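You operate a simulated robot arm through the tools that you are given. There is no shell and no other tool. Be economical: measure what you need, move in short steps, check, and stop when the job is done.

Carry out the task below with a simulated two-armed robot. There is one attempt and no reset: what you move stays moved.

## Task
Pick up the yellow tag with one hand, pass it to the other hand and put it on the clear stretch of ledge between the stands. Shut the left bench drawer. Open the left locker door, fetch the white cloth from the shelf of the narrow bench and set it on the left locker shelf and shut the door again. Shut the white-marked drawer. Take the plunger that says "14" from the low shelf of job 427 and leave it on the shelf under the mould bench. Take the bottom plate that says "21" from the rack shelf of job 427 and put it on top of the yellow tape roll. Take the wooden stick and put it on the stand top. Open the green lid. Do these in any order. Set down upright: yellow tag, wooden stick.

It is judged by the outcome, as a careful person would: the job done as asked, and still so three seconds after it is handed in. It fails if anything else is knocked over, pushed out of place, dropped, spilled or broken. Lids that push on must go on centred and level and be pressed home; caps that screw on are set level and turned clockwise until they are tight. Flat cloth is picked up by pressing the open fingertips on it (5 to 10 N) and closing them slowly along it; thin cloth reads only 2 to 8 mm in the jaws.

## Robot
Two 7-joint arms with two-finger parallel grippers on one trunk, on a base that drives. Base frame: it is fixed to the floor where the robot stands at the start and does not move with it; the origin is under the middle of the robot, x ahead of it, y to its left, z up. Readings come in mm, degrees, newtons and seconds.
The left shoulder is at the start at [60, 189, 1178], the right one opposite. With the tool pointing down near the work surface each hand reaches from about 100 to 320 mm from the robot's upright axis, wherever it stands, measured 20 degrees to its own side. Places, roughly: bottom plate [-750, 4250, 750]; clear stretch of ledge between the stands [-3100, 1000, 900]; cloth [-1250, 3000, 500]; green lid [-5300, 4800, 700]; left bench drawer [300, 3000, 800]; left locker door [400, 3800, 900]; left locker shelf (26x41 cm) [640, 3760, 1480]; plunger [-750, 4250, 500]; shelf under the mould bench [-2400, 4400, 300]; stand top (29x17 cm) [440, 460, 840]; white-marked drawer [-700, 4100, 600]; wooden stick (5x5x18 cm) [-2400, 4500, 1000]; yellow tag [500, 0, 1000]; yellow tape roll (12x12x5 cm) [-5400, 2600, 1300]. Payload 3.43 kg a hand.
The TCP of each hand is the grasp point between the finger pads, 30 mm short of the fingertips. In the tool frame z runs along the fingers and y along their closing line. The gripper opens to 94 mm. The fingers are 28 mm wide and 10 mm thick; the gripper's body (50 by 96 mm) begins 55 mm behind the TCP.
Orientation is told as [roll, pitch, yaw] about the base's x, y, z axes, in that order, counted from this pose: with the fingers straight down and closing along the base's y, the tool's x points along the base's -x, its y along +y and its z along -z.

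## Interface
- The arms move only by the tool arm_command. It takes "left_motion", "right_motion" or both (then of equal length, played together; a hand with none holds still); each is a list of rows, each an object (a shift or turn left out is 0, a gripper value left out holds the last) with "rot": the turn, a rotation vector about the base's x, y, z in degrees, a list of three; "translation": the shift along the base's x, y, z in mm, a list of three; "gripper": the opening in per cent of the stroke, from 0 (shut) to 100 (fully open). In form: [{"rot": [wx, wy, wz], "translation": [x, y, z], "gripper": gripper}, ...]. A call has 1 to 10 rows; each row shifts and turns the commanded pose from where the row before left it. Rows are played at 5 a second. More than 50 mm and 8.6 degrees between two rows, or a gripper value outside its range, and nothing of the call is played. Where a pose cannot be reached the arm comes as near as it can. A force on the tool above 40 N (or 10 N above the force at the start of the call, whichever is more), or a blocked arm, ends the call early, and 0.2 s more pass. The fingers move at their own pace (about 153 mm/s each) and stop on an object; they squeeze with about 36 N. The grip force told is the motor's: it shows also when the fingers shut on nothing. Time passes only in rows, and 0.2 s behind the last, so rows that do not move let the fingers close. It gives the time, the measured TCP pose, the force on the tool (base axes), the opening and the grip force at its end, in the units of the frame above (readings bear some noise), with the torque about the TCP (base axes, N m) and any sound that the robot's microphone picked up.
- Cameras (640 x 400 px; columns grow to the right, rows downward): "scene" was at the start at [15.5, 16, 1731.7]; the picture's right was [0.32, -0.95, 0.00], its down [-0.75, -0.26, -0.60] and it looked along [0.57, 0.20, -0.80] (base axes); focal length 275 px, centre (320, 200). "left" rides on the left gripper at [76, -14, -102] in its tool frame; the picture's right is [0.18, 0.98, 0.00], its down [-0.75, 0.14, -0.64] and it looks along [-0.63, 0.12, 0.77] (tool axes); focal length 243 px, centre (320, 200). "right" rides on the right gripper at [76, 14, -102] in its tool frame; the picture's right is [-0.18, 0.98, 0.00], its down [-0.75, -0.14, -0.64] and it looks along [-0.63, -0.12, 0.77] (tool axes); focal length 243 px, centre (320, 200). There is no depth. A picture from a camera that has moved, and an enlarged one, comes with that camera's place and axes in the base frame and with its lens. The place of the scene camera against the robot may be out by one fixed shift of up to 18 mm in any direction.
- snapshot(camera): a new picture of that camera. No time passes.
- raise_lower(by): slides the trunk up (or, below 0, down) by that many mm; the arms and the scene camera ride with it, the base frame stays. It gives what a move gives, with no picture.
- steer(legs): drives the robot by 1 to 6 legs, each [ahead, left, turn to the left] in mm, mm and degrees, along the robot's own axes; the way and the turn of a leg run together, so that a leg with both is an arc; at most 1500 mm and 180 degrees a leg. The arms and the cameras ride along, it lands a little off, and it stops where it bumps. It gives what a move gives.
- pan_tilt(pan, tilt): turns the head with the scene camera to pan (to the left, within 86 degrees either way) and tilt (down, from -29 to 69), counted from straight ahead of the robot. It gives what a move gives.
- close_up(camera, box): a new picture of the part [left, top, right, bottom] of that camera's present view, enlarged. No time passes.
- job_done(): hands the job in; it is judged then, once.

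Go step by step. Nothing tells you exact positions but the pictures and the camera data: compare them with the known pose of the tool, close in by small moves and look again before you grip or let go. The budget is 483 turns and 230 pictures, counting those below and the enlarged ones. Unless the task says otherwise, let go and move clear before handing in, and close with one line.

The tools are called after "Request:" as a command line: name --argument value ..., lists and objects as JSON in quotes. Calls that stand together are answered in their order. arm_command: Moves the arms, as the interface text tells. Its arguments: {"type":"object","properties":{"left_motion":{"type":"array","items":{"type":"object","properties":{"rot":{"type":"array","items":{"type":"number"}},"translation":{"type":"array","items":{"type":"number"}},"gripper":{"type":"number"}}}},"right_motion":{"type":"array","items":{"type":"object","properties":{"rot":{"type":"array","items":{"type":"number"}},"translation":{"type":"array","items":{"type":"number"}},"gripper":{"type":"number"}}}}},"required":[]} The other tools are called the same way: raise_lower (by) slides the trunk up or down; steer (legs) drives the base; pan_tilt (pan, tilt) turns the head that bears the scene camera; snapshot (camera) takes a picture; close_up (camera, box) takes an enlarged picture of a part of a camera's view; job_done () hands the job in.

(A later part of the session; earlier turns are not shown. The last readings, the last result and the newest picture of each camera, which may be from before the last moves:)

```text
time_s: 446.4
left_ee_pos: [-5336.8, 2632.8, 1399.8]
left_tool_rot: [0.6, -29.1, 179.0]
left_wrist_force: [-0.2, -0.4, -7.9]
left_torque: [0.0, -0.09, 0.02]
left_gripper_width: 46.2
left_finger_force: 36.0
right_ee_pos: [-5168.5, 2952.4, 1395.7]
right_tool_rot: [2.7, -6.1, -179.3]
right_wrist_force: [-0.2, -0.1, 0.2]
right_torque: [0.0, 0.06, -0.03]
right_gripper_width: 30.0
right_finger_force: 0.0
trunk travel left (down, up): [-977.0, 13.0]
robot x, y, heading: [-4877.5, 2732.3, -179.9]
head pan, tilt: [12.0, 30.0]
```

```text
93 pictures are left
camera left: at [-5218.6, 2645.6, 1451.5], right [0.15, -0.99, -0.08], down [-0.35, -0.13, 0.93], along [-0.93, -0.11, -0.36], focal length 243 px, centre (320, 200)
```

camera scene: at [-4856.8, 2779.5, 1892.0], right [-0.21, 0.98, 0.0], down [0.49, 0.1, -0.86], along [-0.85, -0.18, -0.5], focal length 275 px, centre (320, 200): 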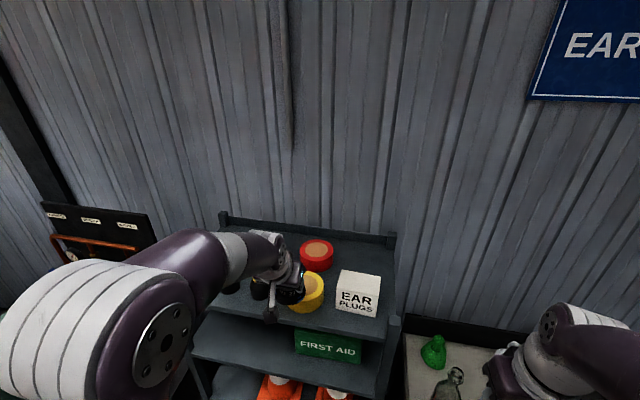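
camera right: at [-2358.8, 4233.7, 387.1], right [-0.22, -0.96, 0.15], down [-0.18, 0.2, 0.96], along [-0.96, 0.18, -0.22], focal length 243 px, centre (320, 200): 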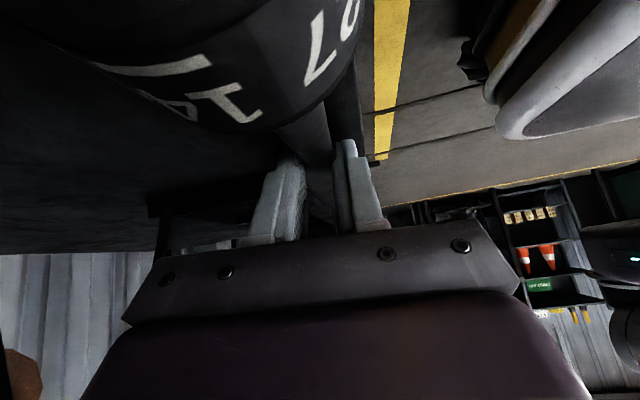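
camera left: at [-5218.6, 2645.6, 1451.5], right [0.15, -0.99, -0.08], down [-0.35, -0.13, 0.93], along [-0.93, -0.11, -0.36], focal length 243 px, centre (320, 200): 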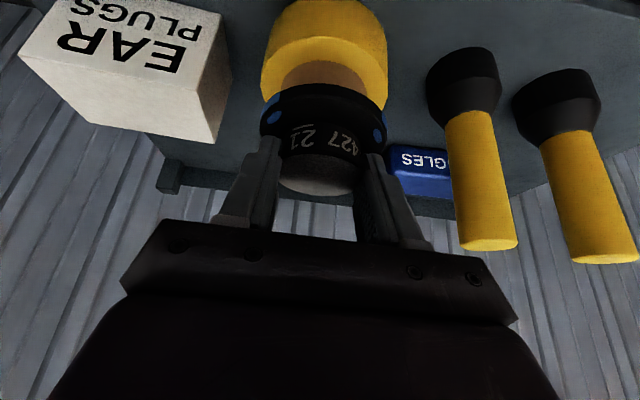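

The roll's top centre is about (-5402, 2626). I'll move forward 55 mm and adjust slightly so the plate is centred over it, then lower.

Request:
steer --legs '[[54, 0, 0]]'

Request:
arm_command --left_motion '[{"translation": [0, -6, -8]}, {"translation": [0, 0, -8]}]'

Request:
snapshot --camera "left"

Request:
close_up --camera "scene" --box '[200, 220, 420, 360]'

```text
time_s: 447.4
left_ee_pos: [-5382.1, 2631.7, 1402.6]
left_tool_rot: [0.6, -29.6, 178.9]
left_wrist_force: [2.6, -0.1, -7.2]
left_torque: [0.03, -0.06, -0.01]
left_gripper_width: 46.5
left_finger_force: 35.9
right_ee_pos: [-5215.8, 2951.6, 1397.5]
right_tool_rot: [2.5, -6.5, -179.3]
right_wrist_force: [1.0, 0.7, -1.0]
right_torque: [-0.04, 0.11, 0.01]
right_gripper_width: 30.2
right_finger_force: 0.1
trunk travel left (down, up): [-977.0, 13.0]
robot x, y, heading: [-4938.8, 2734.4, -179.9]
head pan, tilt: [12.0, 30.0]
```

```text
time_s: 448.0
left_ee_pos: [-5387.5, 2625.8, 1383.6]
left_tool_rot: [0.6, -29.2, 178.9]
left_wrist_force: [1.1, -0.6, -7.3]
left_torque: [-0.01, -0.07, 0.0]
left_gripper_width: 46.2
left_finger_force: 36.5
right_ee_pos: [-5220.4, 2951.8, 1396.6]
right_tool_rot: [2.6, -6.2, -179.4]
right_wrist_force: [1.1, 0.2, -0.9]
right_torque: [0.02, 0.02, 0.04]
right_gripper_width: 30.3
right_finger_force: 0.1
trunk travel left (down, up): [-977.0, 13.0]
robot x, y, heading: [-4927.8, 2731.6, -180.0]
head pan, tilt: [12.0, 30.0]
```

```text
92 pictures are left
camera left: at [-5269.9, 2638.7, 1435.5], right [0.15, -0.99, -0.08], down [-0.35, -0.13, 0.93], along [-0.93, -0.11, -0.36], focal length 243 px, centre (320, 200)
```

left: 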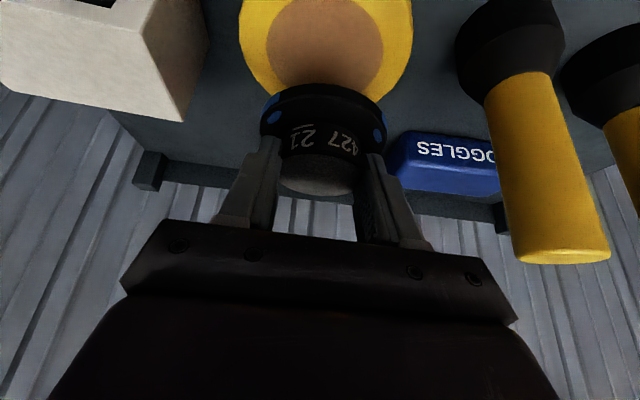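

```text
2.86 times, centred on (310, 290) of scene
camera zoom: at [-4952.2, 2707.9, 1892.2], right [-0.21, 0.98, 0.0], down [0.49, 0.1, -0.87], along [-0.85, -0.18, -0.5], focal length 785 px, centre (349, -57)
```

zoom: 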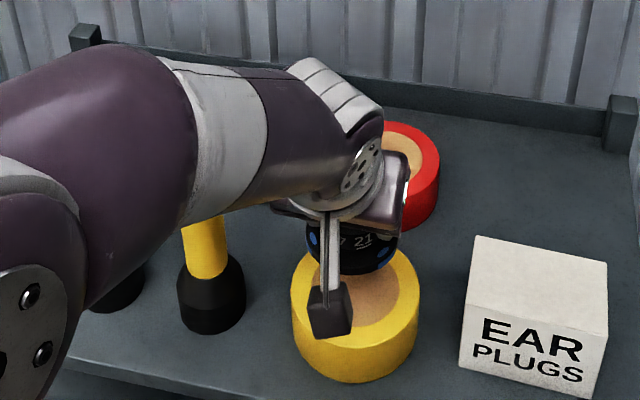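

Request:
arm_command --left_motion '[{"translation": [13, 4, 0]}, {"translation": [0, 0, -12]}, {"translation": [0, 0, -10]}]'

Request:
close_up --camera "scene" --box '[220, 240, 400, 360]'

Request:
snapshot --camera "left"

```text
time_s: 448.8
left_ee_pos: [-5380.0, 2629.1, 1360.0]
left_tool_rot: [0.6, -29.0, 179.2]
left_wrist_force: [-0.1, 0.4, -7.7]
left_torque: [-0.02, -0.09, 0.0]
left_gripper_width: 46.3
left_finger_force: 36.2
right_ee_pos: [-5225.2, 2951.4, 1395.8]
right_tool_rot: [2.6, -6.0, -179.4]
right_wrist_force: [0.2, 0.6, -0.1]
right_torque: [0.01, 0.01, 0.03]
right_gripper_width: 30.3
right_finger_force: 0.0
trunk travel left (down, up): [-977.0, 13.0]
robot x, y, heading: [-4934.2, 2734.3, -179.9]
head pan, tilt: [12.0, 30.0]
```

```text
3.33 times, centred on (310, 300) of scene
camera zoom: at [-4958.7, 2708.0, 1892.0], right [-0.21, 0.98, 0.0], down [0.49, 0.1, -0.87], along [-0.85, -0.18, -0.5], focal length 915 px, centre (353, -133)
```

zoom: 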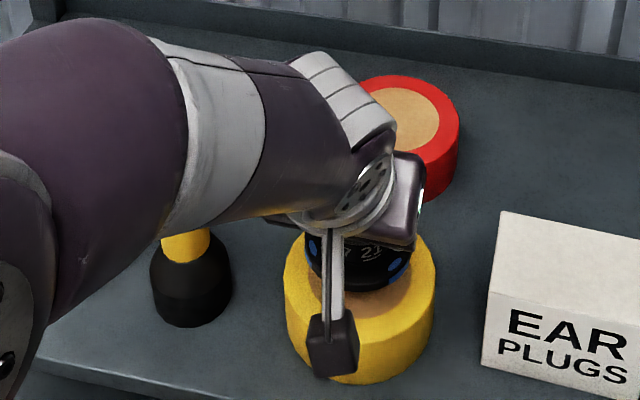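

```text
89 pictures are left
camera left: at [-5262.3, 2642.2, 1412.0], right [0.15, -0.99, -0.08], down [-0.35, -0.13, 0.93], along [-0.92, -0.11, -0.36], focal length 243 px, centre (320, 200)
```

left: 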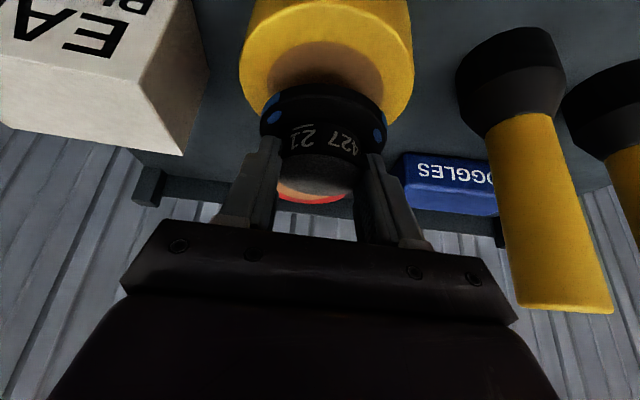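

Request:
arm_command --left_motion '[{"translation": [4, 1, -8]}, {"translation": [0, 0, -8]}, {"translation": [0, 0, -5]}]'

Request:
arm_command --left_motion '[{"translation": [0, 0, -4]}, {"translation": [0, 0, -4]}]'

Request:
arm_command --left_motion '[{"translation": [0, 0, -3]}, {"translation": [0, 0, -3]}]'

```text
time_s: 449.6
left_ee_pos: [-5376.3, 2630.6, 1338.7]
left_tool_rot: [0.6, -29.1, 179.1]
left_wrist_force: [-0.5, -0.4, -7.7]
left_torque: [0.01, -0.1, 0.01]
left_gripper_width: 46.2
left_finger_force: 35.7
right_ee_pos: [-5226.2, 2952.3, 1393.3]
right_tool_rot: [2.5, -6.0, -179.2]
right_wrist_force: [-1.0, 0.5, 0.1]
right_torque: [-0.04, 0.0, -0.03]
right_gripper_width: 30.2
right_finger_force: 0.0
trunk travel left (down, up): [-977.0, 13.0]
robot x, y, heading: [-4935.0, 2737.3, -179.8]
head pan, tilt: [12.0, 30.0]
```

```text
time_s: 450.2
left_ee_pos: [-5375.2, 2631.0, 1336.8]
left_tool_rot: [0.3, -29.7, 179.0]
left_wrist_force: [-0.2, -5.8, 26.7]
left_torque: [0.19, 0.33, 0.06]
left_gripper_width: 46.8
left_finger_force: 35.7
right_ee_pos: [-5221.5, 2951.4, 1395.1]
right_tool_rot: [2.5, -6.2, -179.4]
right_wrist_force: [0.3, 1.1, -0.2]
right_torque: [0.0, -0.02, 0.01]
right_gripper_width: 30.2
right_finger_force: 0.0
trunk travel left (down, up): [-977.0, 13.0]
robot x, y, heading: [-4930.5, 2738.4, -180.1]
head pan, tilt: [12.0, 30.0]
```

```text
time_s: 450.6
left_ee_pos: [-5374.4, 2631.0, 1334.0]
left_tool_rot: [0.3, -29.9, 179.2]
left_wrist_force: [8.3, -4.3, 16.6]
left_torque: [0.22, -0.81, -0.16]
left_gripper_width: 46.6
left_finger_force: 35.7
right_ee_pos: [-5221.2, 2951.5, 1395.8]
right_tool_rot: [2.6, -6.1, -179.3]
right_wrist_force: [-0.1, -0.5, 0.4]
right_torque: [-0.02, 0.01, 0.0]
right_gripper_width: 30.2
right_finger_force: 0.1
trunk travel left (down, up): [-977.0, 13.0]
robot x, y, heading: [-4933.1, 2732.7, -179.8]
head pan, tilt: [12.0, 30.0]
stopped in row 2 (left hand): the force on the tool passed its limit at 44 N (the readings are from after the stop); the commanded pose is now the measured one
```

The plate is on the roll. I'll relieve the pressure, check, and release.

Request:
arm_command --left_motion '[{"translation": [0, 0, 2]}, {}]'

Request:
snapshot --camera "left"

```text
time_s: 451.2
left_ee_pos: [-5376.9, 2632.4, 1334.8]
left_tool_rot: [0.3, -29.7, 179.2]
left_wrist_force: [3.9, -0.4, 4.0]
left_torque: [0.37, -0.34, -0.12]
left_gripper_width: 46.3
left_finger_force: 35.6
right_ee_pos: [-5222.9, 2952.6, 1394.1]
right_tool_rot: [2.5, -6.1, -179.3]
right_wrist_force: [0.0, 0.7, 0.3]
right_torque: [0.0, -0.01, 0.02]
right_gripper_width: 29.9
right_finger_force: 0.1
trunk travel left (down, up): [-977.0, 13.0]
robot x, y, heading: [-4930.6, 2735.0, -179.9]
head pan, tilt: [12.0, 30.0]
```

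```text
88 pictures are left
camera left: at [-5258.2, 2644.1, 1385.6], right [0.15, -0.99, -0.09], down [-0.34, -0.13, 0.93], along [-0.93, -0.11, -0.35], focal length 243 px, centre (320, 200)
```

left: 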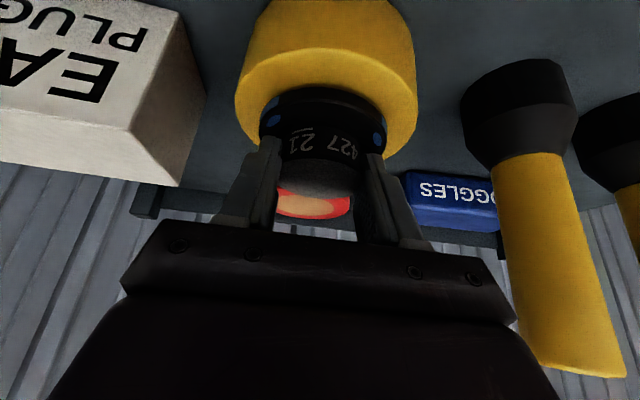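

Request:
arm_command --left_motion '[{"gripper": 56}, {"gripper": 64}, {"gripper": 72}, {}, {"translation": [8, 0, 14]}, {"translation": [10, 0, 18]}, {"translation": [15, 0, 25]}, {"translation": [20, 0, 20]}]'

Request:
steer --legs '[[-250, 0, 0]]'

Request:
close_up --camera "scene" --box '[200, 160, 420, 320]'

```text
time_s: 453.0
left_ee_pos: [-5323.6, 2631.9, 1412.7]
left_tool_rot: [0.3, -29.8, 179.3]
left_wrist_force: [0.3, 0.0, 0.1]
left_torque: [0.0, -0.01, 0.01]
left_gripper_width: 67.7
left_finger_force: 0.0
right_ee_pos: [-5223.6, 2951.9, 1394.8]
right_tool_rot: [2.6, -6.1, -179.3]
right_wrist_force: [0.1, -0.2, -0.3]
right_torque: [-0.04, 0.02, 0.0]
right_gripper_width: 30.0
right_finger_force: 0.0
trunk travel left (down, up): [-977.0, 13.0]
robot x, y, heading: [-4934.6, 2737.0, -180.0]
head pan, tilt: [12.0, 30.0]
```

```text
time_s: 454.8
left_ee_pos: [-5077.7, 2632.5, 1411.4]
left_tool_rot: [0.2, -29.5, 179.0]
left_wrist_force: [-0.8, -0.2, 0.7]
left_torque: [0.02, 0.0, 0.0]
left_gripper_width: 67.6
left_finger_force: 0.1
right_ee_pos: [-4977.4, 2953.0, 1393.2]
right_tool_rot: [2.6, -5.9, -179.4]
right_wrist_force: [-0.5, -0.1, -0.5]
right_torque: [-0.01, -0.04, -0.02]
right_gripper_width: 30.1
right_finger_force: 0.0
trunk travel left (down, up): [-977.0, 13.0]
robot x, y, heading: [-4685.1, 2735.0, 179.8]
head pan, tilt: [12.0, 30.0]
```

```text
2.50 times, centred on (310, 240) of scene
camera zoom: at [-4711.1, 2708.2, 1892.0], right [-0.21, 0.98, 0.0], down [0.49, 0.1, -0.86], along [-0.85, -0.18, -0.5], focal length 687 px, centre (345, 100)
```

zoom: 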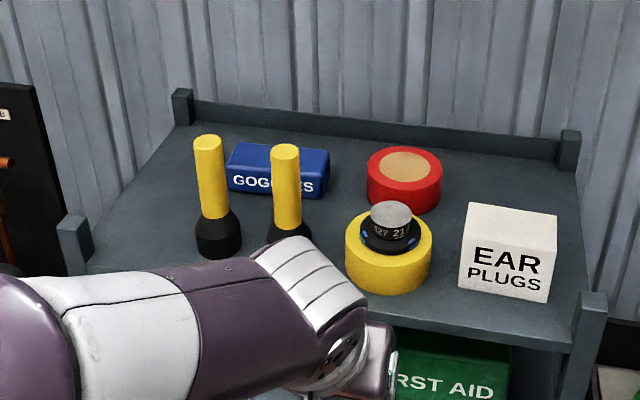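

Plate 21 rests level and centred on the yellow roll. Next is the wooden stick at the mould bench.

Request:
steer --legs '[[0, -730, 0.2], [-1500, 0, 0], [-620, 0, 0], [0, 0, -90]]'

Request:
pan_tilt --pan 0 --tilt 38

Request:
close_up --camera "scene" --box '[160, 50, 520, 290]'

```text
time_s: 472.8
left_ee_pos: [-2660.1, 3874.3, 1412.5]
left_tool_rot: [0.3, -29.7, 88.3]
left_wrist_force: [-0.1, -0.1, 0.1]
left_torque: [0.02, -0.01, -0.05]
left_gripper_width: 67.7
left_finger_force: 0.0
right_ee_pos: [-2340.3, 3769.7, 1395.6]
right_tool_rot: [2.6, -6.1, 89.9]
right_wrist_force: [0.9, 0.1, -0.1]
right_torque: [0.0, 0.0, -0.01]
right_gripper_width: 30.3
right_finger_force: 0.1
trunk travel left (down, up): [-977.0, 13.0]
robot x, y, heading: [-2561.7, 3481.0, 89.2]
head pan, tilt: [12.0, 30.0]
```

```text
time_s: 473.5
left_ee_pos: [-2659.4, 3873.7, 1412.4]
left_tool_rot: [0.3, -29.7, 88.3]
left_wrist_force: [-0.3, -0.7, -0.2]
left_torque: [-0.05, 0.04, 0.01]
left_gripper_width: 67.9
left_finger_force: 0.1
right_ee_pos: [-2341.6, 3769.6, 1394.5]
right_tool_rot: [2.6, -6.1, 89.8]
right_wrist_force: [-0.4, -0.4, -0.3]
right_torque: [0.01, 0.02, -0.01]
right_gripper_width: 30.0
right_finger_force: 0.0
trunk travel left (down, up): [-977.0, 13.0]
robot x, y, heading: [-2562.0, 3487.6, 89.2]
head pan, tilt: [0.0, 38.0]
```

```text
1.67 times, centred on (340, 170) of scene
camera zoom: at [-2556.9, 3500.0, 1879.7], right [1.0, -0.01, 0.0], down [-0.01, -0.62, -0.79], along [0.01, 0.79, -0.62], focal length 458 px, centre (287, 250)
```

zoom: 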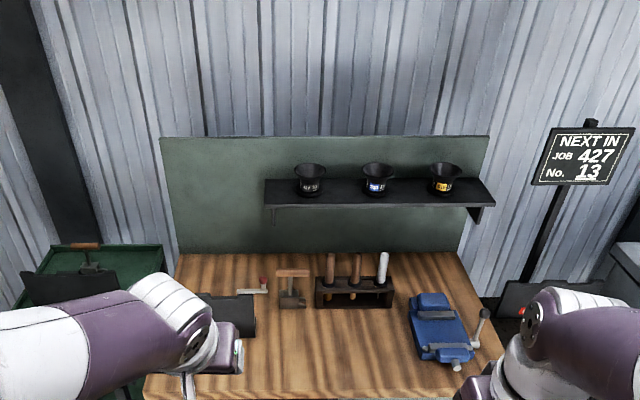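

Request:
close_up --camera "scene" --box '[290, 180, 410, 260]'

```text
5.00 times, centred on (350, 220) of scene
camera zoom: at [-2556.9, 3500.0, 1879.7], right [1.0, -0.01, 0.0], down [-0.01, -0.62, -0.79], along [0.01, 0.79, -0.62], focal length 1373 px, centre (170, 100)
```

zoom: 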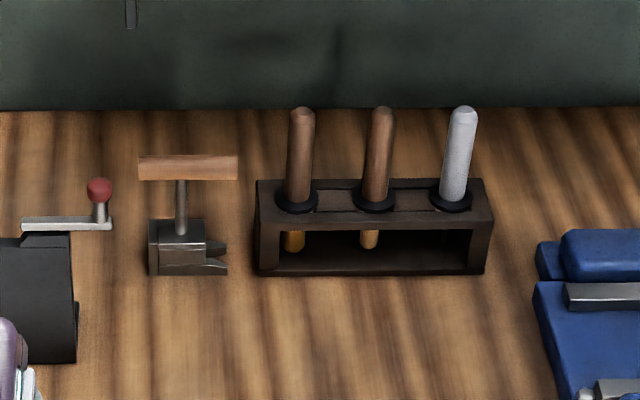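

There are three sticks in a holder, and I need a close look to tell which is wood. I'll lower the trunk, tuck the left hand, and pitch the right hand forward so its camera can see them.

Request:
arm_command --left_motion '[{"rot": [-3, 0, 0], "translation": [0, -12, 0]}, {"rot": [-3, 0, 0], "translation": [0, -12, 0]}, {"rot": [-3, 0, 0], "translation": [0, -12, 0]}, {"rot": [-3, 0, 0], "translation": [-10, -12, 0]}, {"rot": [-3, 0, 0], "translation": [-10, -12, 0]}, {"rot": [-3, 0, 0], "translation": [-10, -12, 0]}, {"rot": [-3, 0, 0], "translation": [-10, -12, 0]}, {"rot": [-3, 0, 0], "translation": [-10, -12, 0]}, {}, {}]' --right_motion '[{"rot": [7, 0, 0], "translation": [0, 28, -10], "gripper": 60}, {"rot": [7, 0, 0], "translation": [0, 28, -10]}, {"rot": [7, 0, 0], "translation": [0, 28, -10]}, {"rot": [7, 0, 0], "translation": [0, 28, -10]}, {"rot": [7, 0, 0], "translation": [0, 28, -10]}, {"rot": [7, 0, 0], "translation": [0, 28, -10]}, {"rot": [7, 0, 0], "translation": [0, 28, -10]}, {"rot": [7, 0, 0], "translation": [0, 28, -10]}, {"rot": [7, 0, 0], "translation": [0, 28, -10]}, {"rot": [6, 0, 0], "translation": [0, 28, -10]}]'

Request:
raise_lower --by -220

```text
time_s: 475.7
left_ee_pos: [-2709.8, 3777.5, 1411.8]
left_tool_rot: [-0.4, -5.6, 88.5]
left_wrist_force: [-0.2, -0.9, 0.0]
left_torque: [0.02, -0.01, -0.03]
left_gripper_width: 67.7
left_finger_force: 0.0
right_ee_pos: [-2339.3, 4050.2, 1295.5]
right_tool_rot: [3.4, -75.1, 89.3]
right_wrist_force: [-0.7, 0.6, -0.3]
right_torque: [0.01, 0.0, 0.03]
right_gripper_width: 56.4
right_finger_force: 0.1
trunk travel left (down, up): [-977.0, 13.0]
robot x, y, heading: [-2564.8, 3482.4, 88.9]
head pan, tilt: [0.0, 38.0]
```

```text
time_s: 478.1
left_ee_pos: [-2709.3, 3777.6, 1193.6]
left_tool_rot: [-0.5, -5.7, 88.5]
left_wrist_force: [0.1, 0.4, 0.2]
left_torque: [-0.01, 0.0, -0.02]
left_gripper_width: 67.8
left_finger_force: 0.0
right_ee_pos: [-2340.4, 4048.5, 1075.6]
right_tool_rot: [3.3, -75.1, 89.3]
right_wrist_force: [1.0, 0.1, 0.4]
right_torque: [-0.04, -0.01, 0.0]
right_gripper_width: 56.5
right_finger_force: 0.0
trunk travel left (down, up): [-757.0, 233.0]
robot x, y, heading: [-2561.8, 3482.3, 89.1]
head pan, tilt: [0.0, 38.0]
```

Request:
steer --legs '[[200, 0, 1]]'

Request:
snapshot --camera "right"

Request:
close_up --camera "scene" --box '[290, 210, 430, 310]'

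```text
time_s: 479.6
left_ee_pos: [-2712.6, 3973.7, 1193.5]
left_tool_rot: [-0.3, -5.8, 89.4]
left_wrist_force: [0.2, -0.1, 0.0]
left_torque: [-0.01, 0.05, 0.01]
left_gripper_width: 67.8
left_finger_force: 0.0
right_ee_pos: [-2346.7, 4250.2, 1075.5]
right_tool_rot: [3.3, -75.1, 90.2]
right_wrist_force: [-0.5, 0.9, 0.7]
right_torque: [0.05, -0.03, 0.01]
right_gripper_width: 56.1
right_finger_force: 0.2
trunk travel left (down, up): [-757.0, 233.0]
robot x, y, heading: [-2557.8, 3679.6, 89.8]
head pan, tilt: [0.0, 38.0]
```

```text
84 pictures are left
camera right: at [-2353.0, 4131.5, 1029.1], right [-0.98, -0.01, 0.19], down [0.18, -0.42, 0.89], along [0.07, 0.91, 0.41], focal length 243 px, centre (320, 200)
```

right: 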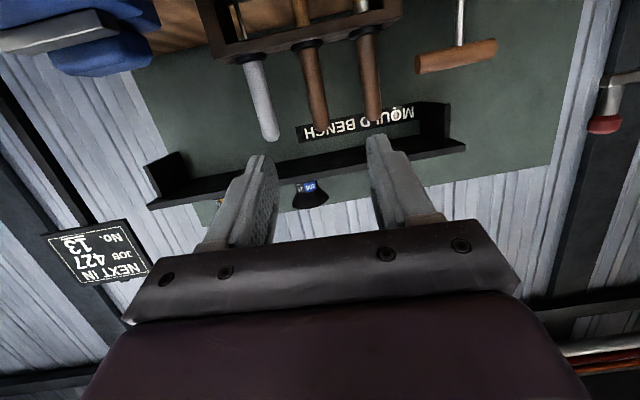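

```text
4.00 times, centred on (360, 260) of scene
camera zoom: at [-2556.0, 3698.8, 1659.7], right [1.0, 0.0, 0.0], down [0.0, -0.62, -0.79], along [0.0, 0.79, -0.62], focal length 1098 px, centre (160, -40)
```

zoom: 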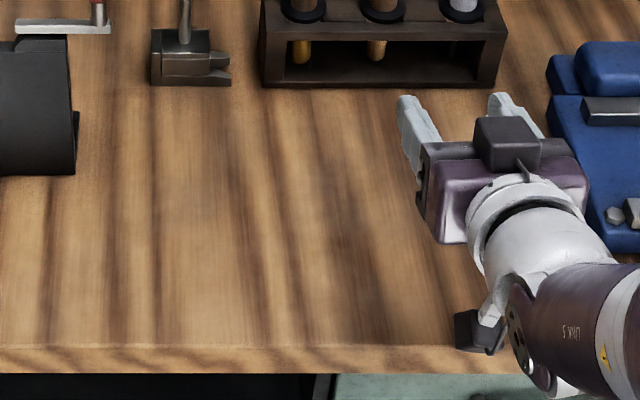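

Request:
close_up --camera "right" --box '[220, 0, 420, 150]'

Request:
close_up --camera "scene" --box '[335, 165, 425, 235]'

```text
2.67 times, centred on (320, 75) of right
camera zoom: at [-2353.0, 4131.5, 1029.1], right [-0.98, -0.01, 0.19], down [0.18, -0.42, 0.89], along [0.07, 0.91, 0.41], focal length 647 px, centre (320, 533)
```

zoom: 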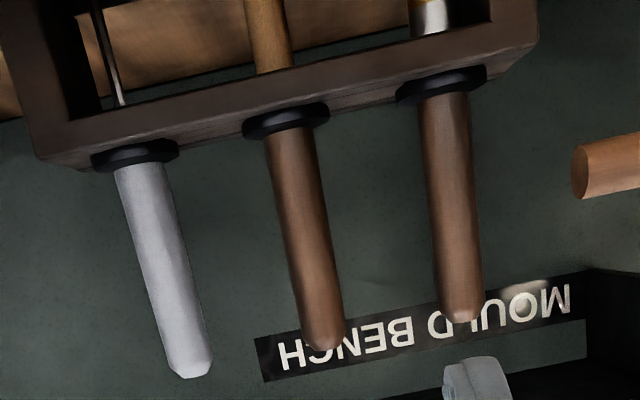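

```text
5.71 times, centred on (380, 200) of scene
camera zoom: at [-2556.0, 3698.8, 1659.7], right [1.0, 0.0, 0.0], down [0.0, -0.62, -0.79], along [0.0, 0.79, -0.62], focal length 1569 px, centre (-23, 200)
```

zoom: 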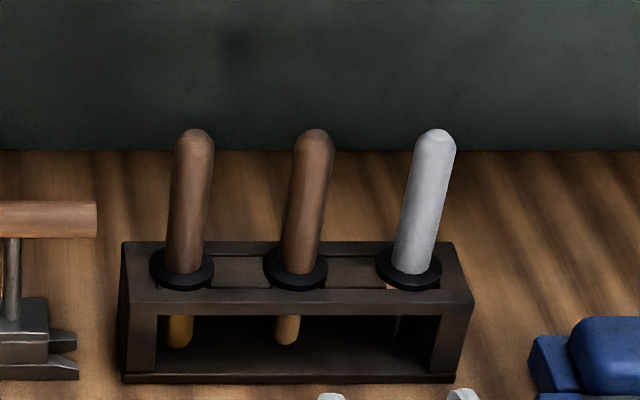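

From below the collars the shafts differ: the middle stick's shaft is wood, the left one's is metal and the right one's is a spike. So the middle stick at about (-2346, 4500) is the wooden one, with its handle from z 980 to 1083. I'll lower slightly and drive in.

Request:
raise_lower --by -40

Request:
steer --legs '[[180, 0, 0]]'

Request:
snapshot --camera "right"

```text
time_s: 480.5
left_ee_pos: [-2712.4, 3973.2, 1152.3]
left_tool_rot: [-0.4, -5.8, 89.3]
left_wrist_force: [0.1, -1.1, -0.1]
left_torque: [0.04, 0.0, 0.01]
left_gripper_width: 67.6
left_finger_force: 0.0
right_ee_pos: [-2345.4, 4250.7, 1035.3]
right_tool_rot: [3.3, -75.1, 90.2]
right_wrist_force: [0.6, -0.4, 0.7]
right_torque: [-0.01, -0.01, -0.02]
right_gripper_width: 56.5
right_finger_force: 0.1
trunk travel left (down, up): [-717.0, 273.0]
robot x, y, heading: [-2561.1, 3678.8, 90.2]
head pan, tilt: [0.0, 38.0]
```

```text
time_s: 482.0
left_ee_pos: [-2714.2, 4154.5, 1151.6]
left_tool_rot: [-0.3, -5.6, 89.5]
left_wrist_force: [-0.2, 0.6, 0.2]
left_torque: [-0.02, 0.0, -0.01]
left_gripper_width: 67.5
left_finger_force: 0.1
right_ee_pos: [-2348.4, 4432.3, 1036.0]
right_tool_rot: [3.2, -74.9, 90.3]
right_wrist_force: [-0.3, -0.1, -0.1]
right_torque: [0.0, 0.01, -0.02]
right_gripper_width: 56.4
right_finger_force: 0.0
trunk travel left (down, up): [-717.0, 273.0]
robot x, y, heading: [-2561.3, 3860.6, 90.4]
head pan, tilt: [0.0, 38.0]
```

```text
80 pictures are left
camera right: at [-2354.8, 4312.3, 988.9], right [-0.98, -0.01, 0.19], down [0.18, -0.42, 0.89], along [0.07, 0.91, 0.41], focal length 243 px, centre (320, 200)
```

right: 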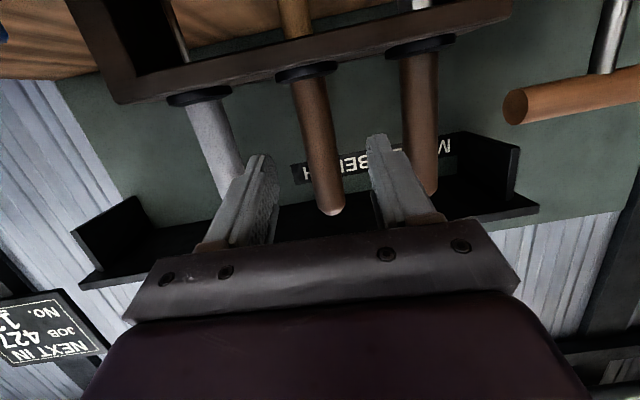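

Request:
arm_command --right_motion '[{"translation": [0, 15, 0]}, {"translation": [0, 15, 0]}, {"translation": [0, 15, 0]}, {"translation": [0, 15, 0]}]'

Request:
snapshot --camera "right"

```text
time_s: 483.0
left_ee_pos: [-2712.3, 4154.3, 1151.1]
left_tool_rot: [-0.4, -5.6, 89.4]
left_wrist_force: [0.0, 0.2, 0.1]
left_torque: [0.02, 0.02, -0.03]
left_gripper_width: 67.8
left_finger_force: 0.0
right_ee_pos: [-2347.8, 4491.0, 1036.5]
right_tool_rot: [3.3, -75.0, 90.3]
right_wrist_force: [-0.2, 0.3, -0.3]
right_torque: [0.02, 0.0, -0.01]
right_gripper_width: 56.5
right_finger_force: 0.1
trunk travel left (down, up): [-717.0, 273.0]
robot x, y, heading: [-2561.1, 3863.6, 90.0]
head pan, tilt: [0.0, 38.0]
```

```text
79 pictures are left
camera right: at [-2354.3, 4372.6, 989.6], right [-0.98, -0.01, 0.19], down [0.18, -0.42, 0.89], along [0.07, 0.91, 0.41], focal length 243 px, centre (320, 200)
```

right: 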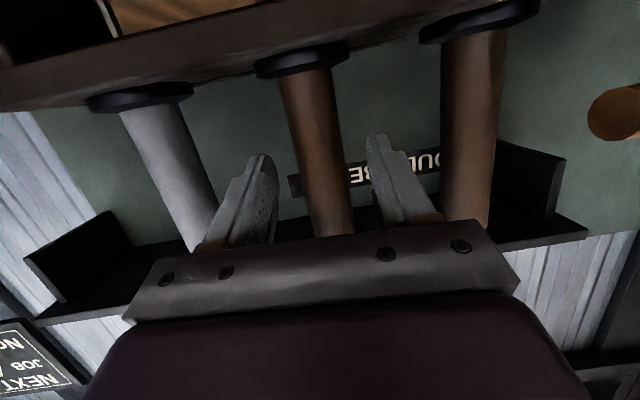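

The rod is between the pads. I'll close and lift it out of the holder.

Request:
arm_command --right_motion '[{"gripper": 40}, {"gripper": 25}, {"gripper": 0}, {}, {}]'

Request:
raise_lower --by 130

Request:
snapshot --camera "right"

```text
time_s: 484.2
left_ee_pos: [-2713.2, 4153.7, 1152.6]
left_tool_rot: [-0.3, -5.9, 89.6]
left_wrist_force: [0.1, 0.4, 1.2]
left_torque: [0.02, 0.03, 0.0]
left_gripper_width: 67.9
left_finger_force: 0.0
right_ee_pos: [-2348.9, 4491.5, 1037.0]
right_tool_rot: [3.3, -75.1, 90.4]
right_wrist_force: [0.1, 0.9, 1.9]
right_torque: [0.04, 0.0, 0.01]
right_gripper_width: 27.5
right_finger_force: 36.0
trunk travel left (down, up): [-717.0, 273.0]
robot x, y, heading: [-2562.7, 3856.3, 90.1]
head pan, tilt: [0.0, 38.0]
```

```text
time_s: 485.8
left_ee_pos: [-2714.0, 4153.1, 1281.3]
left_tool_rot: [-0.4, -5.7, 89.4]
left_wrist_force: [-0.2, 0.3, 0.3]
left_torque: [0.0, -0.02, 0.03]
left_gripper_width: 67.6
left_finger_force: 0.1
right_ee_pos: [-2347.8, 4490.7, 1165.2]
right_tool_rot: [3.3, -75.1, 90.3]
right_wrist_force: [0.0, 0.8, -0.7]
right_torque: [0.0, 0.0, 0.02]
right_gripper_width: 27.3
right_finger_force: 36.0
trunk travel left (down, up): [-847.0, 143.0]
robot x, y, heading: [-2566.1, 3862.7, 90.0]
head pan, tilt: [0.0, 38.0]
```

```text
78 pictures are left
camera right: at [-2354.4, 4372.1, 1119.8], right [-0.98, -0.01, 0.19], down [0.18, -0.42, 0.89], along [0.07, 0.91, 0.41], focal length 243 px, centre (320, 200)
```

right: 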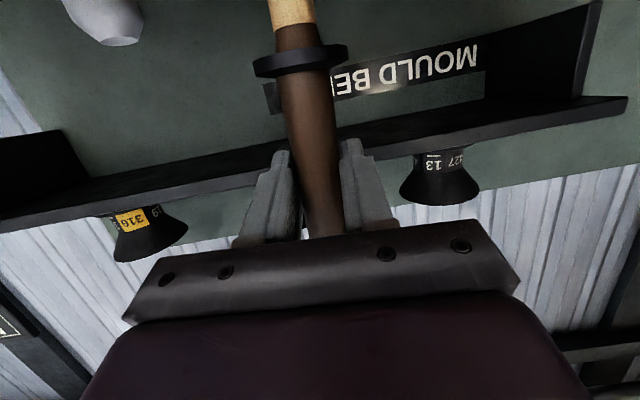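

The wooden stick is out, its wooden shaft visible below the collar. I'll back away and carry it to the stand by the start position.

Request:
steer --legs '[[-350, 0, 0], [0, 0, -90], [1500, 0, 0], [670, 0, 0], [0, 0, -90], [1400, 0, 0]]'

Request:
steer --legs '[[1400, 200, 0], [0, 0, 90]]'

Request:
pan_tilt --pan -5 --tilt 40

Request:
snapshot --camera "scene"

```text
time_s: 512.5
left_ee_pos: [-284.3, 1846.6, 1283.1]
left_tool_rot: [-0.4, -5.9, -91.7]
left_wrist_force: [-0.6, -0.1, -0.2]
left_torque: [-0.05, -0.03, 0.01]
left_gripper_width: 67.6
left_finger_force: 0.0
right_ee_pos: [-657.8, 1516.4, 1167.5]
right_tool_rot: [3.2, -75.0, -91.0]
right_wrist_force: [-0.2, -0.3, -0.4]
right_torque: [0.03, 0.0, -0.02]
right_gripper_width: 23.4
right_finger_force: 35.8
trunk travel left (down, up): [-847.0, 143.0]
robot x, y, heading: [-433.9, 2143.3, -91.2]
head pan, tilt: [0.0, 38.0]
```

```text
time_s: 523.4
left_ee_pos: [29.0, 891.3, 1281.7]
left_tool_rot: [-0.4, -5.7, -1.7]
left_wrist_force: [0.3, -0.7, 0.0]
left_torque: [-0.03, -0.03, -0.03]
left_gripper_width: 67.6
left_finger_force: 0.0
right_ee_pos: [358.8, 517.7, 1166.0]
right_tool_rot: [3.3, -75.0, -1.0]
right_wrist_force: [-0.5, -0.9, -0.2]
right_torque: [0.0, 0.01, -0.01]
right_gripper_width: 23.0
right_finger_force: 36.2
trunk travel left (down, up): [-847.0, 143.0]
robot x, y, heading: [-268.0, 744.0, -1.2]
head pan, tilt: [0.0, 38.0]
```

```text
time_s: 524.0
left_ee_pos: [28.3, 889.9, 1283.1]
left_tool_rot: [-0.4, -5.8, -1.8]
left_wrist_force: [-0.1, 0.1, 0.2]
left_torque: [0.0, 0.0, 0.0]
left_gripper_width: 67.8
left_finger_force: 0.1
right_ee_pos: [358.9, 517.2, 1166.6]
right_tool_rot: [3.3, -74.9, -0.9]
right_wrist_force: [0.5, 0.4, -0.4]
right_torque: [0.02, -0.02, -0.02]
right_gripper_width: 22.7
right_finger_force: 36.1
trunk travel left (down, up): [-847.0, 143.0]
robot x, y, heading: [-264.6, 742.7, -1.3]
head pan, tilt: [-5.0, 40.0]
```

```text
77 pictures are left
camera scene: at [-237.2, 729.0, 1746.7], right [-0.11, -0.99, 0.0], down [-0.64, 0.07, -0.77], along [0.76, -0.08, -0.64], focal length 275 px, centre (320, 200)
```

scene: 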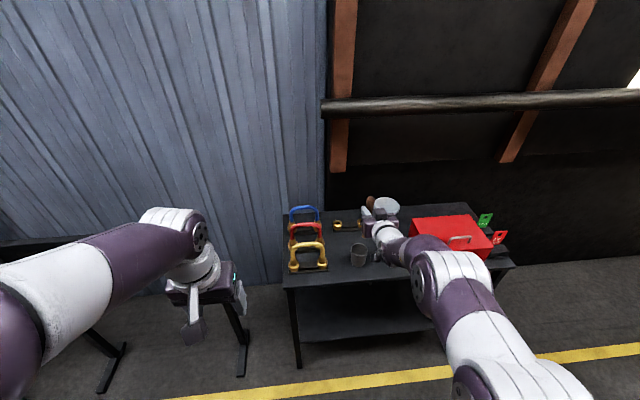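

The grip width changed, so I'll check the stick in hand and the clear area on the stand.

Request:
snapshot --camera "right"

Request:
close_up --camera "scene" --box '[270, 180, 530, 350]'

```text
76 pictures are left
camera right: at [240.7, 527.7, 1119.9], right [0.01, 0.98, 0.19], down [-0.42, -0.17, 0.89], along [0.91, -0.09, 0.41], focal length 243 px, centre (320, 200)
```

right: 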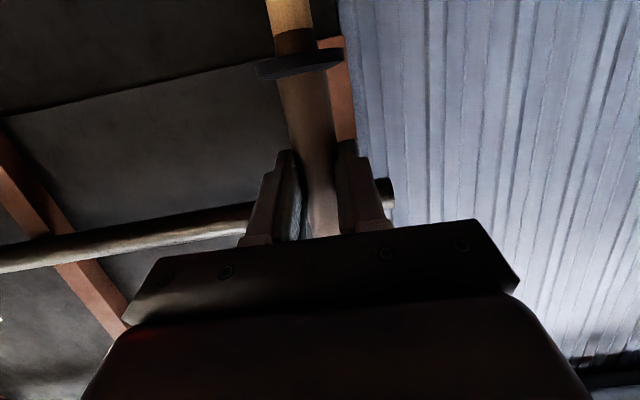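

```text
2.35 times, centred on (400, 265) of scene
camera zoom: at [-237.2, 729.0, 1746.7], right [-0.11, -0.99, 0.0], down [-0.64, 0.07, -0.77], along [0.76, -0.08, -0.64], focal length 646 px, centre (132, 47)
```

zoom: 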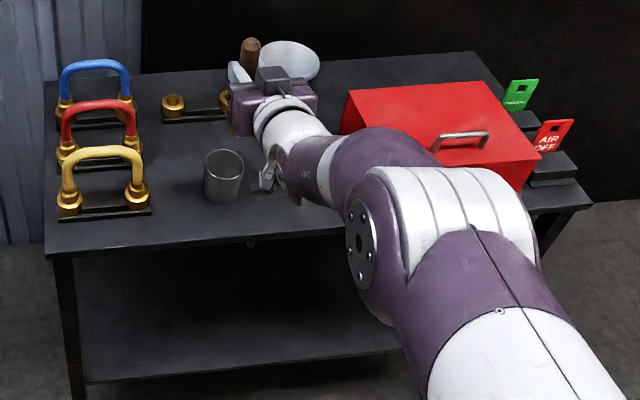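

The stick is still upright in the hand. The clear part of the stand top lies between the cup at (425, 503) and the red box (y < 270), so I'll aim for about (455, 410).

Request:
steer --legs '[[0, -121, 1.3], [94, 0, 0]]'

Request:
raise_lower --by -150

Request:
close_up --camera "scene" --box '[230, 170, 450, 310]'

Request:
snapshot --camera "left"

```text
time_s: 526.0
left_ee_pos: [121.8, 775.3, 1283.0]
left_tool_rot: [-0.3, -5.8, -0.5]
left_wrist_force: [-0.7, 0.3, 1.0]
left_torque: [0.0, -0.03, -0.01]
left_gripper_width: 67.5
left_finger_force: 0.0
right_ee_pos: [457.7, 408.6, 1167.3]
right_tool_rot: [3.5, -75.1, 0.0]
right_wrist_force: [0.0, -0.4, -0.2]
right_torque: [0.04, 0.0, 0.02]
right_gripper_width: 22.9
right_finger_force: 36.0
trunk travel left (down, up): [-847.0, 143.0]
robot x, y, heading: [-170.8, 628.0, 0.1]
head pan, tilt: [-5.0, 40.0]
```

```text
time_s: 527.8
left_ee_pos: [121.5, 776.4, 1133.1]
left_tool_rot: [-0.4, -5.7, -0.6]
left_wrist_force: [0.3, 0.7, -0.2]
left_torque: [0.02, -0.02, 0.02]
left_gripper_width: 67.4
left_finger_force: 0.1
right_ee_pos: [459.2, 409.6, 1015.5]
right_tool_rot: [3.3, -75.0, 0.2]
right_wrist_force: [-0.2, -0.9, -1.3]
right_torque: [0.01, -0.02, 0.01]
right_gripper_width: 22.3
right_finger_force: 35.9
trunk travel left (down, up): [-697.0, 293.0]
robot x, y, heading: [-171.3, 623.2, 0.1]
head pan, tilt: [-5.0, 40.0]
```

```text
2.86 times, centred on (340, 240) of scene
camera zoom: at [-141.2, 608.9, 1596.8], right [-0.09, -1.0, 0.0], down [-0.64, 0.05, -0.77], along [0.76, -0.07, -0.64], focal length 785 px, centre (263, 86)
```

zoom: 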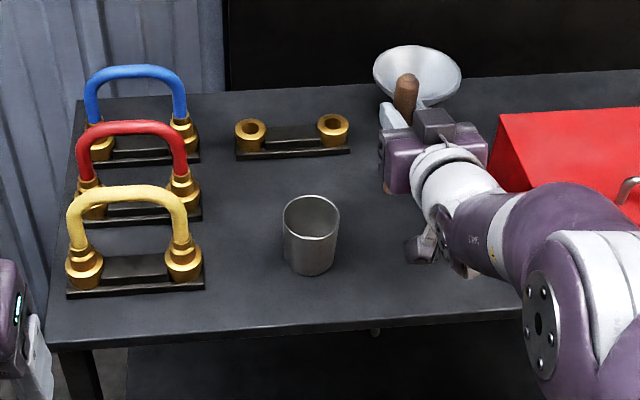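

```text
73 pictures are left
camera left: at [36.7, 763.3, 1226.2], right [-0.17, 0.98, -0.03], down [0.69, 0.14, 0.71], along [0.71, 0.11, -0.7], focal length 243 px, centre (320, 200)
```

left: 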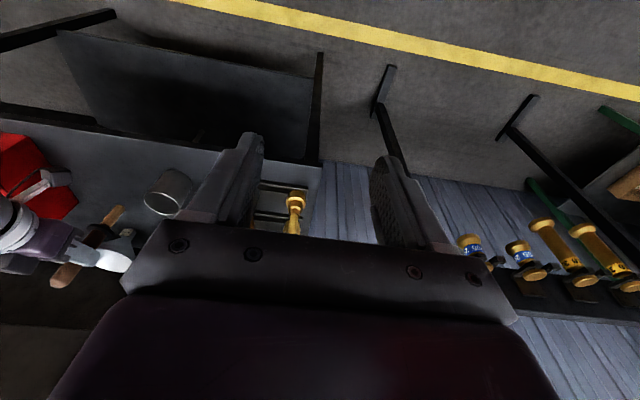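

The left camera confirms the stick hangs vertical above the clear area. I'll lower gently to contact.

Request:
arm_command --right_motion '[{"translation": [0, 0, -10]}, {"translation": [0, 0, -10]}, {"translation": [0, 0, -8]}]'

Request:
arm_command --right_motion '[{"translation": [0, 0, -4]}, {"translation": [0, 0, -4]}]'

Request:
arm_command --right_motion '[{"translation": [0, 0, -3]}, {"translation": [0, 0, -3]}]'

```text
time_s: 528.6
left_ee_pos: [121.5, 777.2, 1131.7]
left_tool_rot: [-0.3, -5.7, -0.6]
left_wrist_force: [0.1, -0.1, 0.0]
left_torque: [0.0, 0.0, 0.03]
left_gripper_width: 67.9
left_finger_force: 0.0
right_ee_pos: [460.8, 409.6, 987.6]
right_tool_rot: [3.4, -75.1, 0.2]
right_wrist_force: [0.4, -0.8, -2.0]
right_torque: [0.0, 0.04, -0.02]
right_gripper_width: 23.1
right_finger_force: 35.5
trunk travel left (down, up): [-697.0, 293.0]
robot x, y, heading: [-169.3, 625.1, 0.3]
head pan, tilt: [-5.0, 40.0]
```

```text
time_s: 529.2
left_ee_pos: [121.3, 774.8, 1131.8]
left_tool_rot: [-0.4, -5.7, -0.6]
left_wrist_force: [-1.0, -0.3, -0.3]
left_torque: [0.01, 0.0, -0.03]
left_gripper_width: 67.5
left_finger_force: 0.0
right_ee_pos: [458.9, 410.0, 980.3]
right_tool_rot: [3.3, -74.9, 0.2]
right_wrist_force: [0.2, 0.2, -0.1]
right_torque: [0.03, 0.0, 0.01]
right_gripper_width: 23.3
right_finger_force: 36.1
trunk travel left (down, up): [-697.0, 293.0]
robot x, y, heading: [-172.9, 622.2, 0.3]
head pan, tilt: [-5.0, 40.0]
```

```text
time_s: 529.8
left_ee_pos: [121.8, 776.3, 1130.3]
left_tool_rot: [-0.4, -5.7, -0.6]
left_wrist_force: [-0.1, -0.5, -0.4]
left_torque: [0.0, 0.02, 0.03]
left_gripper_width: 67.7
left_finger_force: 0.0
right_ee_pos: [459.6, 410.0, 975.0]
right_tool_rot: [3.2, -74.9, 0.1]
right_wrist_force: [-0.3, 0.2, -0.6]
right_torque: [0.0, 0.0, 0.02]
right_gripper_width: 22.9
right_finger_force: 36.3
trunk travel left (down, up): [-697.0, 293.0]
robot x, y, heading: [-169.6, 622.9, -0.0]
head pan, tilt: [-5.0, 40.0]
```

Request:
arm_command --right_motion '[{"translation": [0, 0, -3]}, {"translation": [0, 0, -3]}]'

Request:
arm_command --right_motion '[{"translation": [0, 0, -3]}, {"translation": [0, 0, -3]}]'

Request:
close_up --camera "left" --box '[0, 140, 200, 300]'

```text
time_s: 530.4
left_ee_pos: [121.4, 776.0, 1132.6]
left_tool_rot: [-0.3, -5.7, -0.6]
left_wrist_force: [0.2, -0.1, -0.1]
left_torque: [-0.02, 0.02, -0.01]
left_gripper_width: 67.9
left_finger_force: 0.0
right_ee_pos: [458.9, 411.1, 968.6]
right_tool_rot: [3.4, -75.0, 0.1]
right_wrist_force: [-0.4, -0.2, -0.4]
right_torque: [0.01, -0.02, 0.04]
right_gripper_width: 22.4
right_finger_force: 36.1
trunk travel left (down, up): [-697.0, 293.0]
robot x, y, heading: [-170.9, 624.4, -0.0]
head pan, tilt: [-5.0, 40.0]
```

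```text
time_s: 531.0
left_ee_pos: [121.2, 775.6, 1131.4]
left_tool_rot: [-0.5, -5.7, -0.7]
left_wrist_force: [-0.4, 0.2, -0.3]
left_torque: [0.0, 0.02, 0.05]
left_gripper_width: 67.7
left_finger_force: 0.0
right_ee_pos: [460.0, 410.2, 962.7]
right_tool_rot: [3.4, -75.0, 0.3]
right_wrist_force: [-0.6, -0.1, 0.1]
right_torque: [0.01, 0.0, 0.0]
right_gripper_width: 23.0
right_finger_force: 36.4
trunk travel left (down, up): [-697.0, 293.0]
robot x, y, heading: [-171.6, 630.0, 0.2]
head pan, tilt: [-5.0, 40.0]
```

```text
2.50 times, centred on (100, 220) of left
camera zoom: at [36.6, 763.3, 1226.1], right [-0.17, 0.98, -0.03], down [0.69, 0.14, 0.71], along [0.71, 0.11, -0.7], focal length 606 px, centre (870, 150)
```

zoom: 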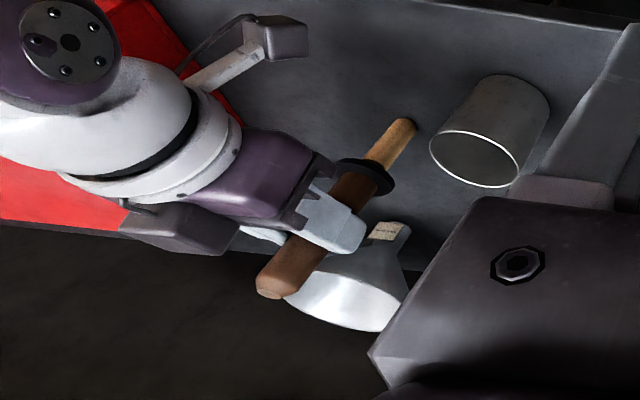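

Request:
arm_command --right_motion '[{"translation": [0, 0, -3]}, {"translation": [0, 0, -3]}, {"translation": [0, 0, -3]}]'

Request:
arm_command --right_motion '[{"translation": [0, 0, -3]}, {"translation": [0, 0, -3]}]'

Request:
arm_command --right_motion '[{"translation": [0, 0, -3]}, {"translation": [0, 0, -3]}]'

```text
time_s: 531.8
left_ee_pos: [118.0, 776.9, 1133.3]
left_tool_rot: [-0.3, -5.9, -0.6]
left_wrist_force: [-0.3, 0.2, -0.8]
left_torque: [0.01, -0.03, -0.01]
left_gripper_width: 67.8
left_finger_force: 0.2
right_ee_pos: [457.2, 409.8, 960.3]
right_tool_rot: [3.2, -75.8, 0.5]
right_wrist_force: [-1.9, 0.5, 25.9]
right_torque: [0.05, -0.16, 0.01]
right_gripper_width: 23.6
right_finger_force: 36.1
trunk travel left (down, up): [-697.0, 293.0]
robot x, y, heading: [-168.5, 622.3, 0.2]
head pan, tilt: [-5.0, 40.0]
```

```text
time_s: 532.4
left_ee_pos: [119.3, 776.8, 1132.7]
left_tool_rot: [-0.5, -5.9, -0.6]
left_wrist_force: [-0.8, -0.6, 0.3]
left_torque: [0.02, -0.02, -0.02]
left_gripper_width: 68.0
left_finger_force: 0.1
right_ee_pos: [456.6, 409.1, 954.5]
right_tool_rot: [3.4, -75.5, 0.5]
right_wrist_force: [2.5, 0.9, 32.1]
right_torque: [0.09, -0.74, 0.02]
right_gripper_width: 23.7
right_finger_force: 35.9
trunk travel left (down, up): [-697.0, 293.0]
robot x, y, heading: [-171.1, 626.0, 0.3]
head pan, tilt: [-5.0, 40.0]
```

```text
time_s: 533.0
left_ee_pos: [118.2, 778.7, 1133.6]
left_tool_rot: [-0.4, -5.8, -0.6]
left_wrist_force: [-0.1, 0.4, -0.2]
left_torque: [-0.02, 0.02, 0.0]
left_gripper_width: 67.7
left_finger_force: 0.0
right_ee_pos: [454.7, 410.3, 948.1]
right_tool_rot: [3.3, -75.6, 0.6]
right_wrist_force: [0.1, 2.1, 31.5]
right_torque: [0.22, -0.58, 0.02]
right_gripper_width: 24.0
right_finger_force: 36.4
trunk travel left (down, up): [-697.0, 293.0]
robot x, y, heading: [-167.7, 620.3, 0.3]
head pan, tilt: [-5.0, 40.0]
```

I pressed further than needed after first contact. I'll relieve the force and check the stick's tilt.

Request:
arm_command --right_motion '[{"translation": [0, 0, 2]}, {"translation": [0, 0, 2]}]'

Request:
snapshot --camera "right"

Request:
close_up --camera "left" --box '[0, 140, 200, 300]'

```text
time_s: 533.6
left_ee_pos: [118.4, 776.8, 1133.0]
left_tool_rot: [-0.6, -5.9, -0.7]
left_wrist_force: [0.5, 0.2, 0.1]
left_torque: [0.0, -0.01, 0.01]
left_gripper_width: 67.9
left_finger_force: 0.0
right_ee_pos: [455.8, 410.0, 947.3]
right_tool_rot: [3.3, -75.3, 0.5]
right_wrist_force: [-4.8, 0.5, 29.1]
right_torque: [0.13, 0.05, 0.04]
right_gripper_width: 23.4
right_finger_force: 35.8
trunk travel left (down, up): [-697.0, 293.0]
robot x, y, heading: [-169.3, 624.2, 0.1]
head pan, tilt: [-5.0, 40.0]
```

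```text
71 pictures are left
camera right: at [337.5, 417.2, 901.2], right [-0.02, 0.98, 0.19], down [-0.42, -0.18, 0.89], along [0.91, -0.07, 0.41], focal length 243 px, centre (320, 200)
```

right: 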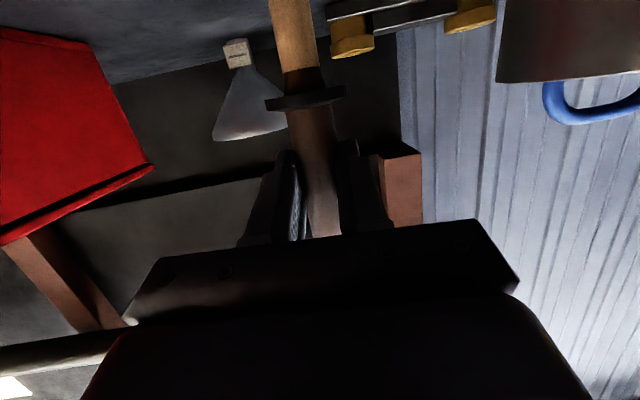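

```text
2.50 times, centred on (100, 220) of left
camera zoom: at [32.3, 764.5, 1226.8], right [-0.17, 0.98, -0.03], down [0.68, 0.14, 0.72], along [0.71, 0.1, -0.7], focal length 606 px, centre (870, 150)
```

zoom: 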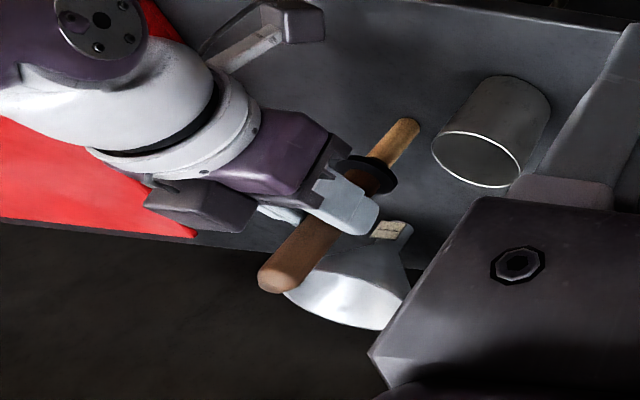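

The stick looks vertical. I'll raise a bit more until the load is gone.

Request:
arm_command --right_motion '[{"translation": [0, 0, 3]}, {"translation": [0, 0, 3]}]'

```text
time_s: 534.2
left_ee_pos: [120.3, 776.4, 1132.1]
left_tool_rot: [-0.4, -5.9, -0.6]
left_wrist_force: [0.2, -0.6, 0.3]
left_torque: [0.01, 0.02, 0.02]
left_gripper_width: 67.9
left_finger_force: 0.0
right_ee_pos: [455.6, 410.2, 948.8]
right_tool_rot: [3.3, -74.7, 0.3]
right_wrist_force: [-0.2, 2.3, 9.1]
right_torque: [0.25, -0.08, 0.03]
right_gripper_width: 23.2
right_finger_force: 36.3
trunk travel left (down, up): [-697.0, 293.0]
robot x, y, heading: [-170.1, 621.9, 0.1]
head pan, tilt: [-5.0, 40.0]
```

Request:
arm_command --right_motion '[{"translation": [0, 0, 1.5]}, {}, {"gripper": 27}, {"gripper": 30}, {}, {}]'

Request:
snapshot --camera "right"

```text
time_s: 535.6
left_ee_pos: [122.1, 776.1, 1132.8]
left_tool_rot: [-0.4, -5.7, -0.6]
left_wrist_force: [0.2, 0.6, 0.4]
left_torque: [0.02, 0.05, 0.01]
left_gripper_width: 67.9
left_finger_force: 0.1
right_ee_pos: [459.7, 409.5, 952.8]
right_tool_rot: [3.6, -75.0, 0.1]
right_wrist_force: [0.9, 0.0, 0.8]
right_torque: [-0.03, 0.03, -0.03]
right_gripper_width: 28.1
right_finger_force: 0.1
trunk travel left (down, up): [-697.0, 293.0]
robot x, y, heading: [-171.2, 623.7, 0.1]
head pan, tilt: [-5.0, 40.0]
```

```text
69 pictures are left
camera right: at [340.2, 416.4, 906.0], right [-0.01, 0.98, 0.19], down [-0.42, -0.18, 0.89], along [0.91, -0.07, 0.41], focal length 243 px, centre (320, 200)
```

right: 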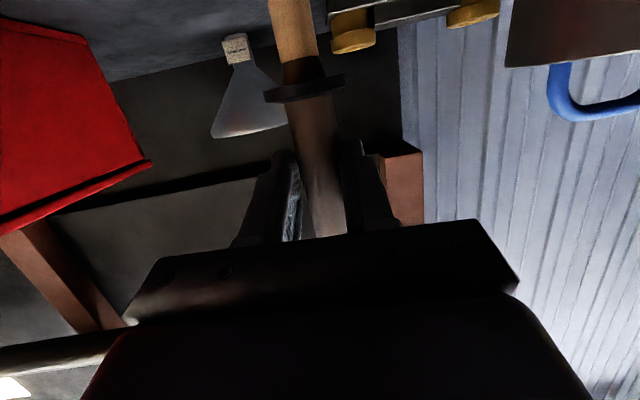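

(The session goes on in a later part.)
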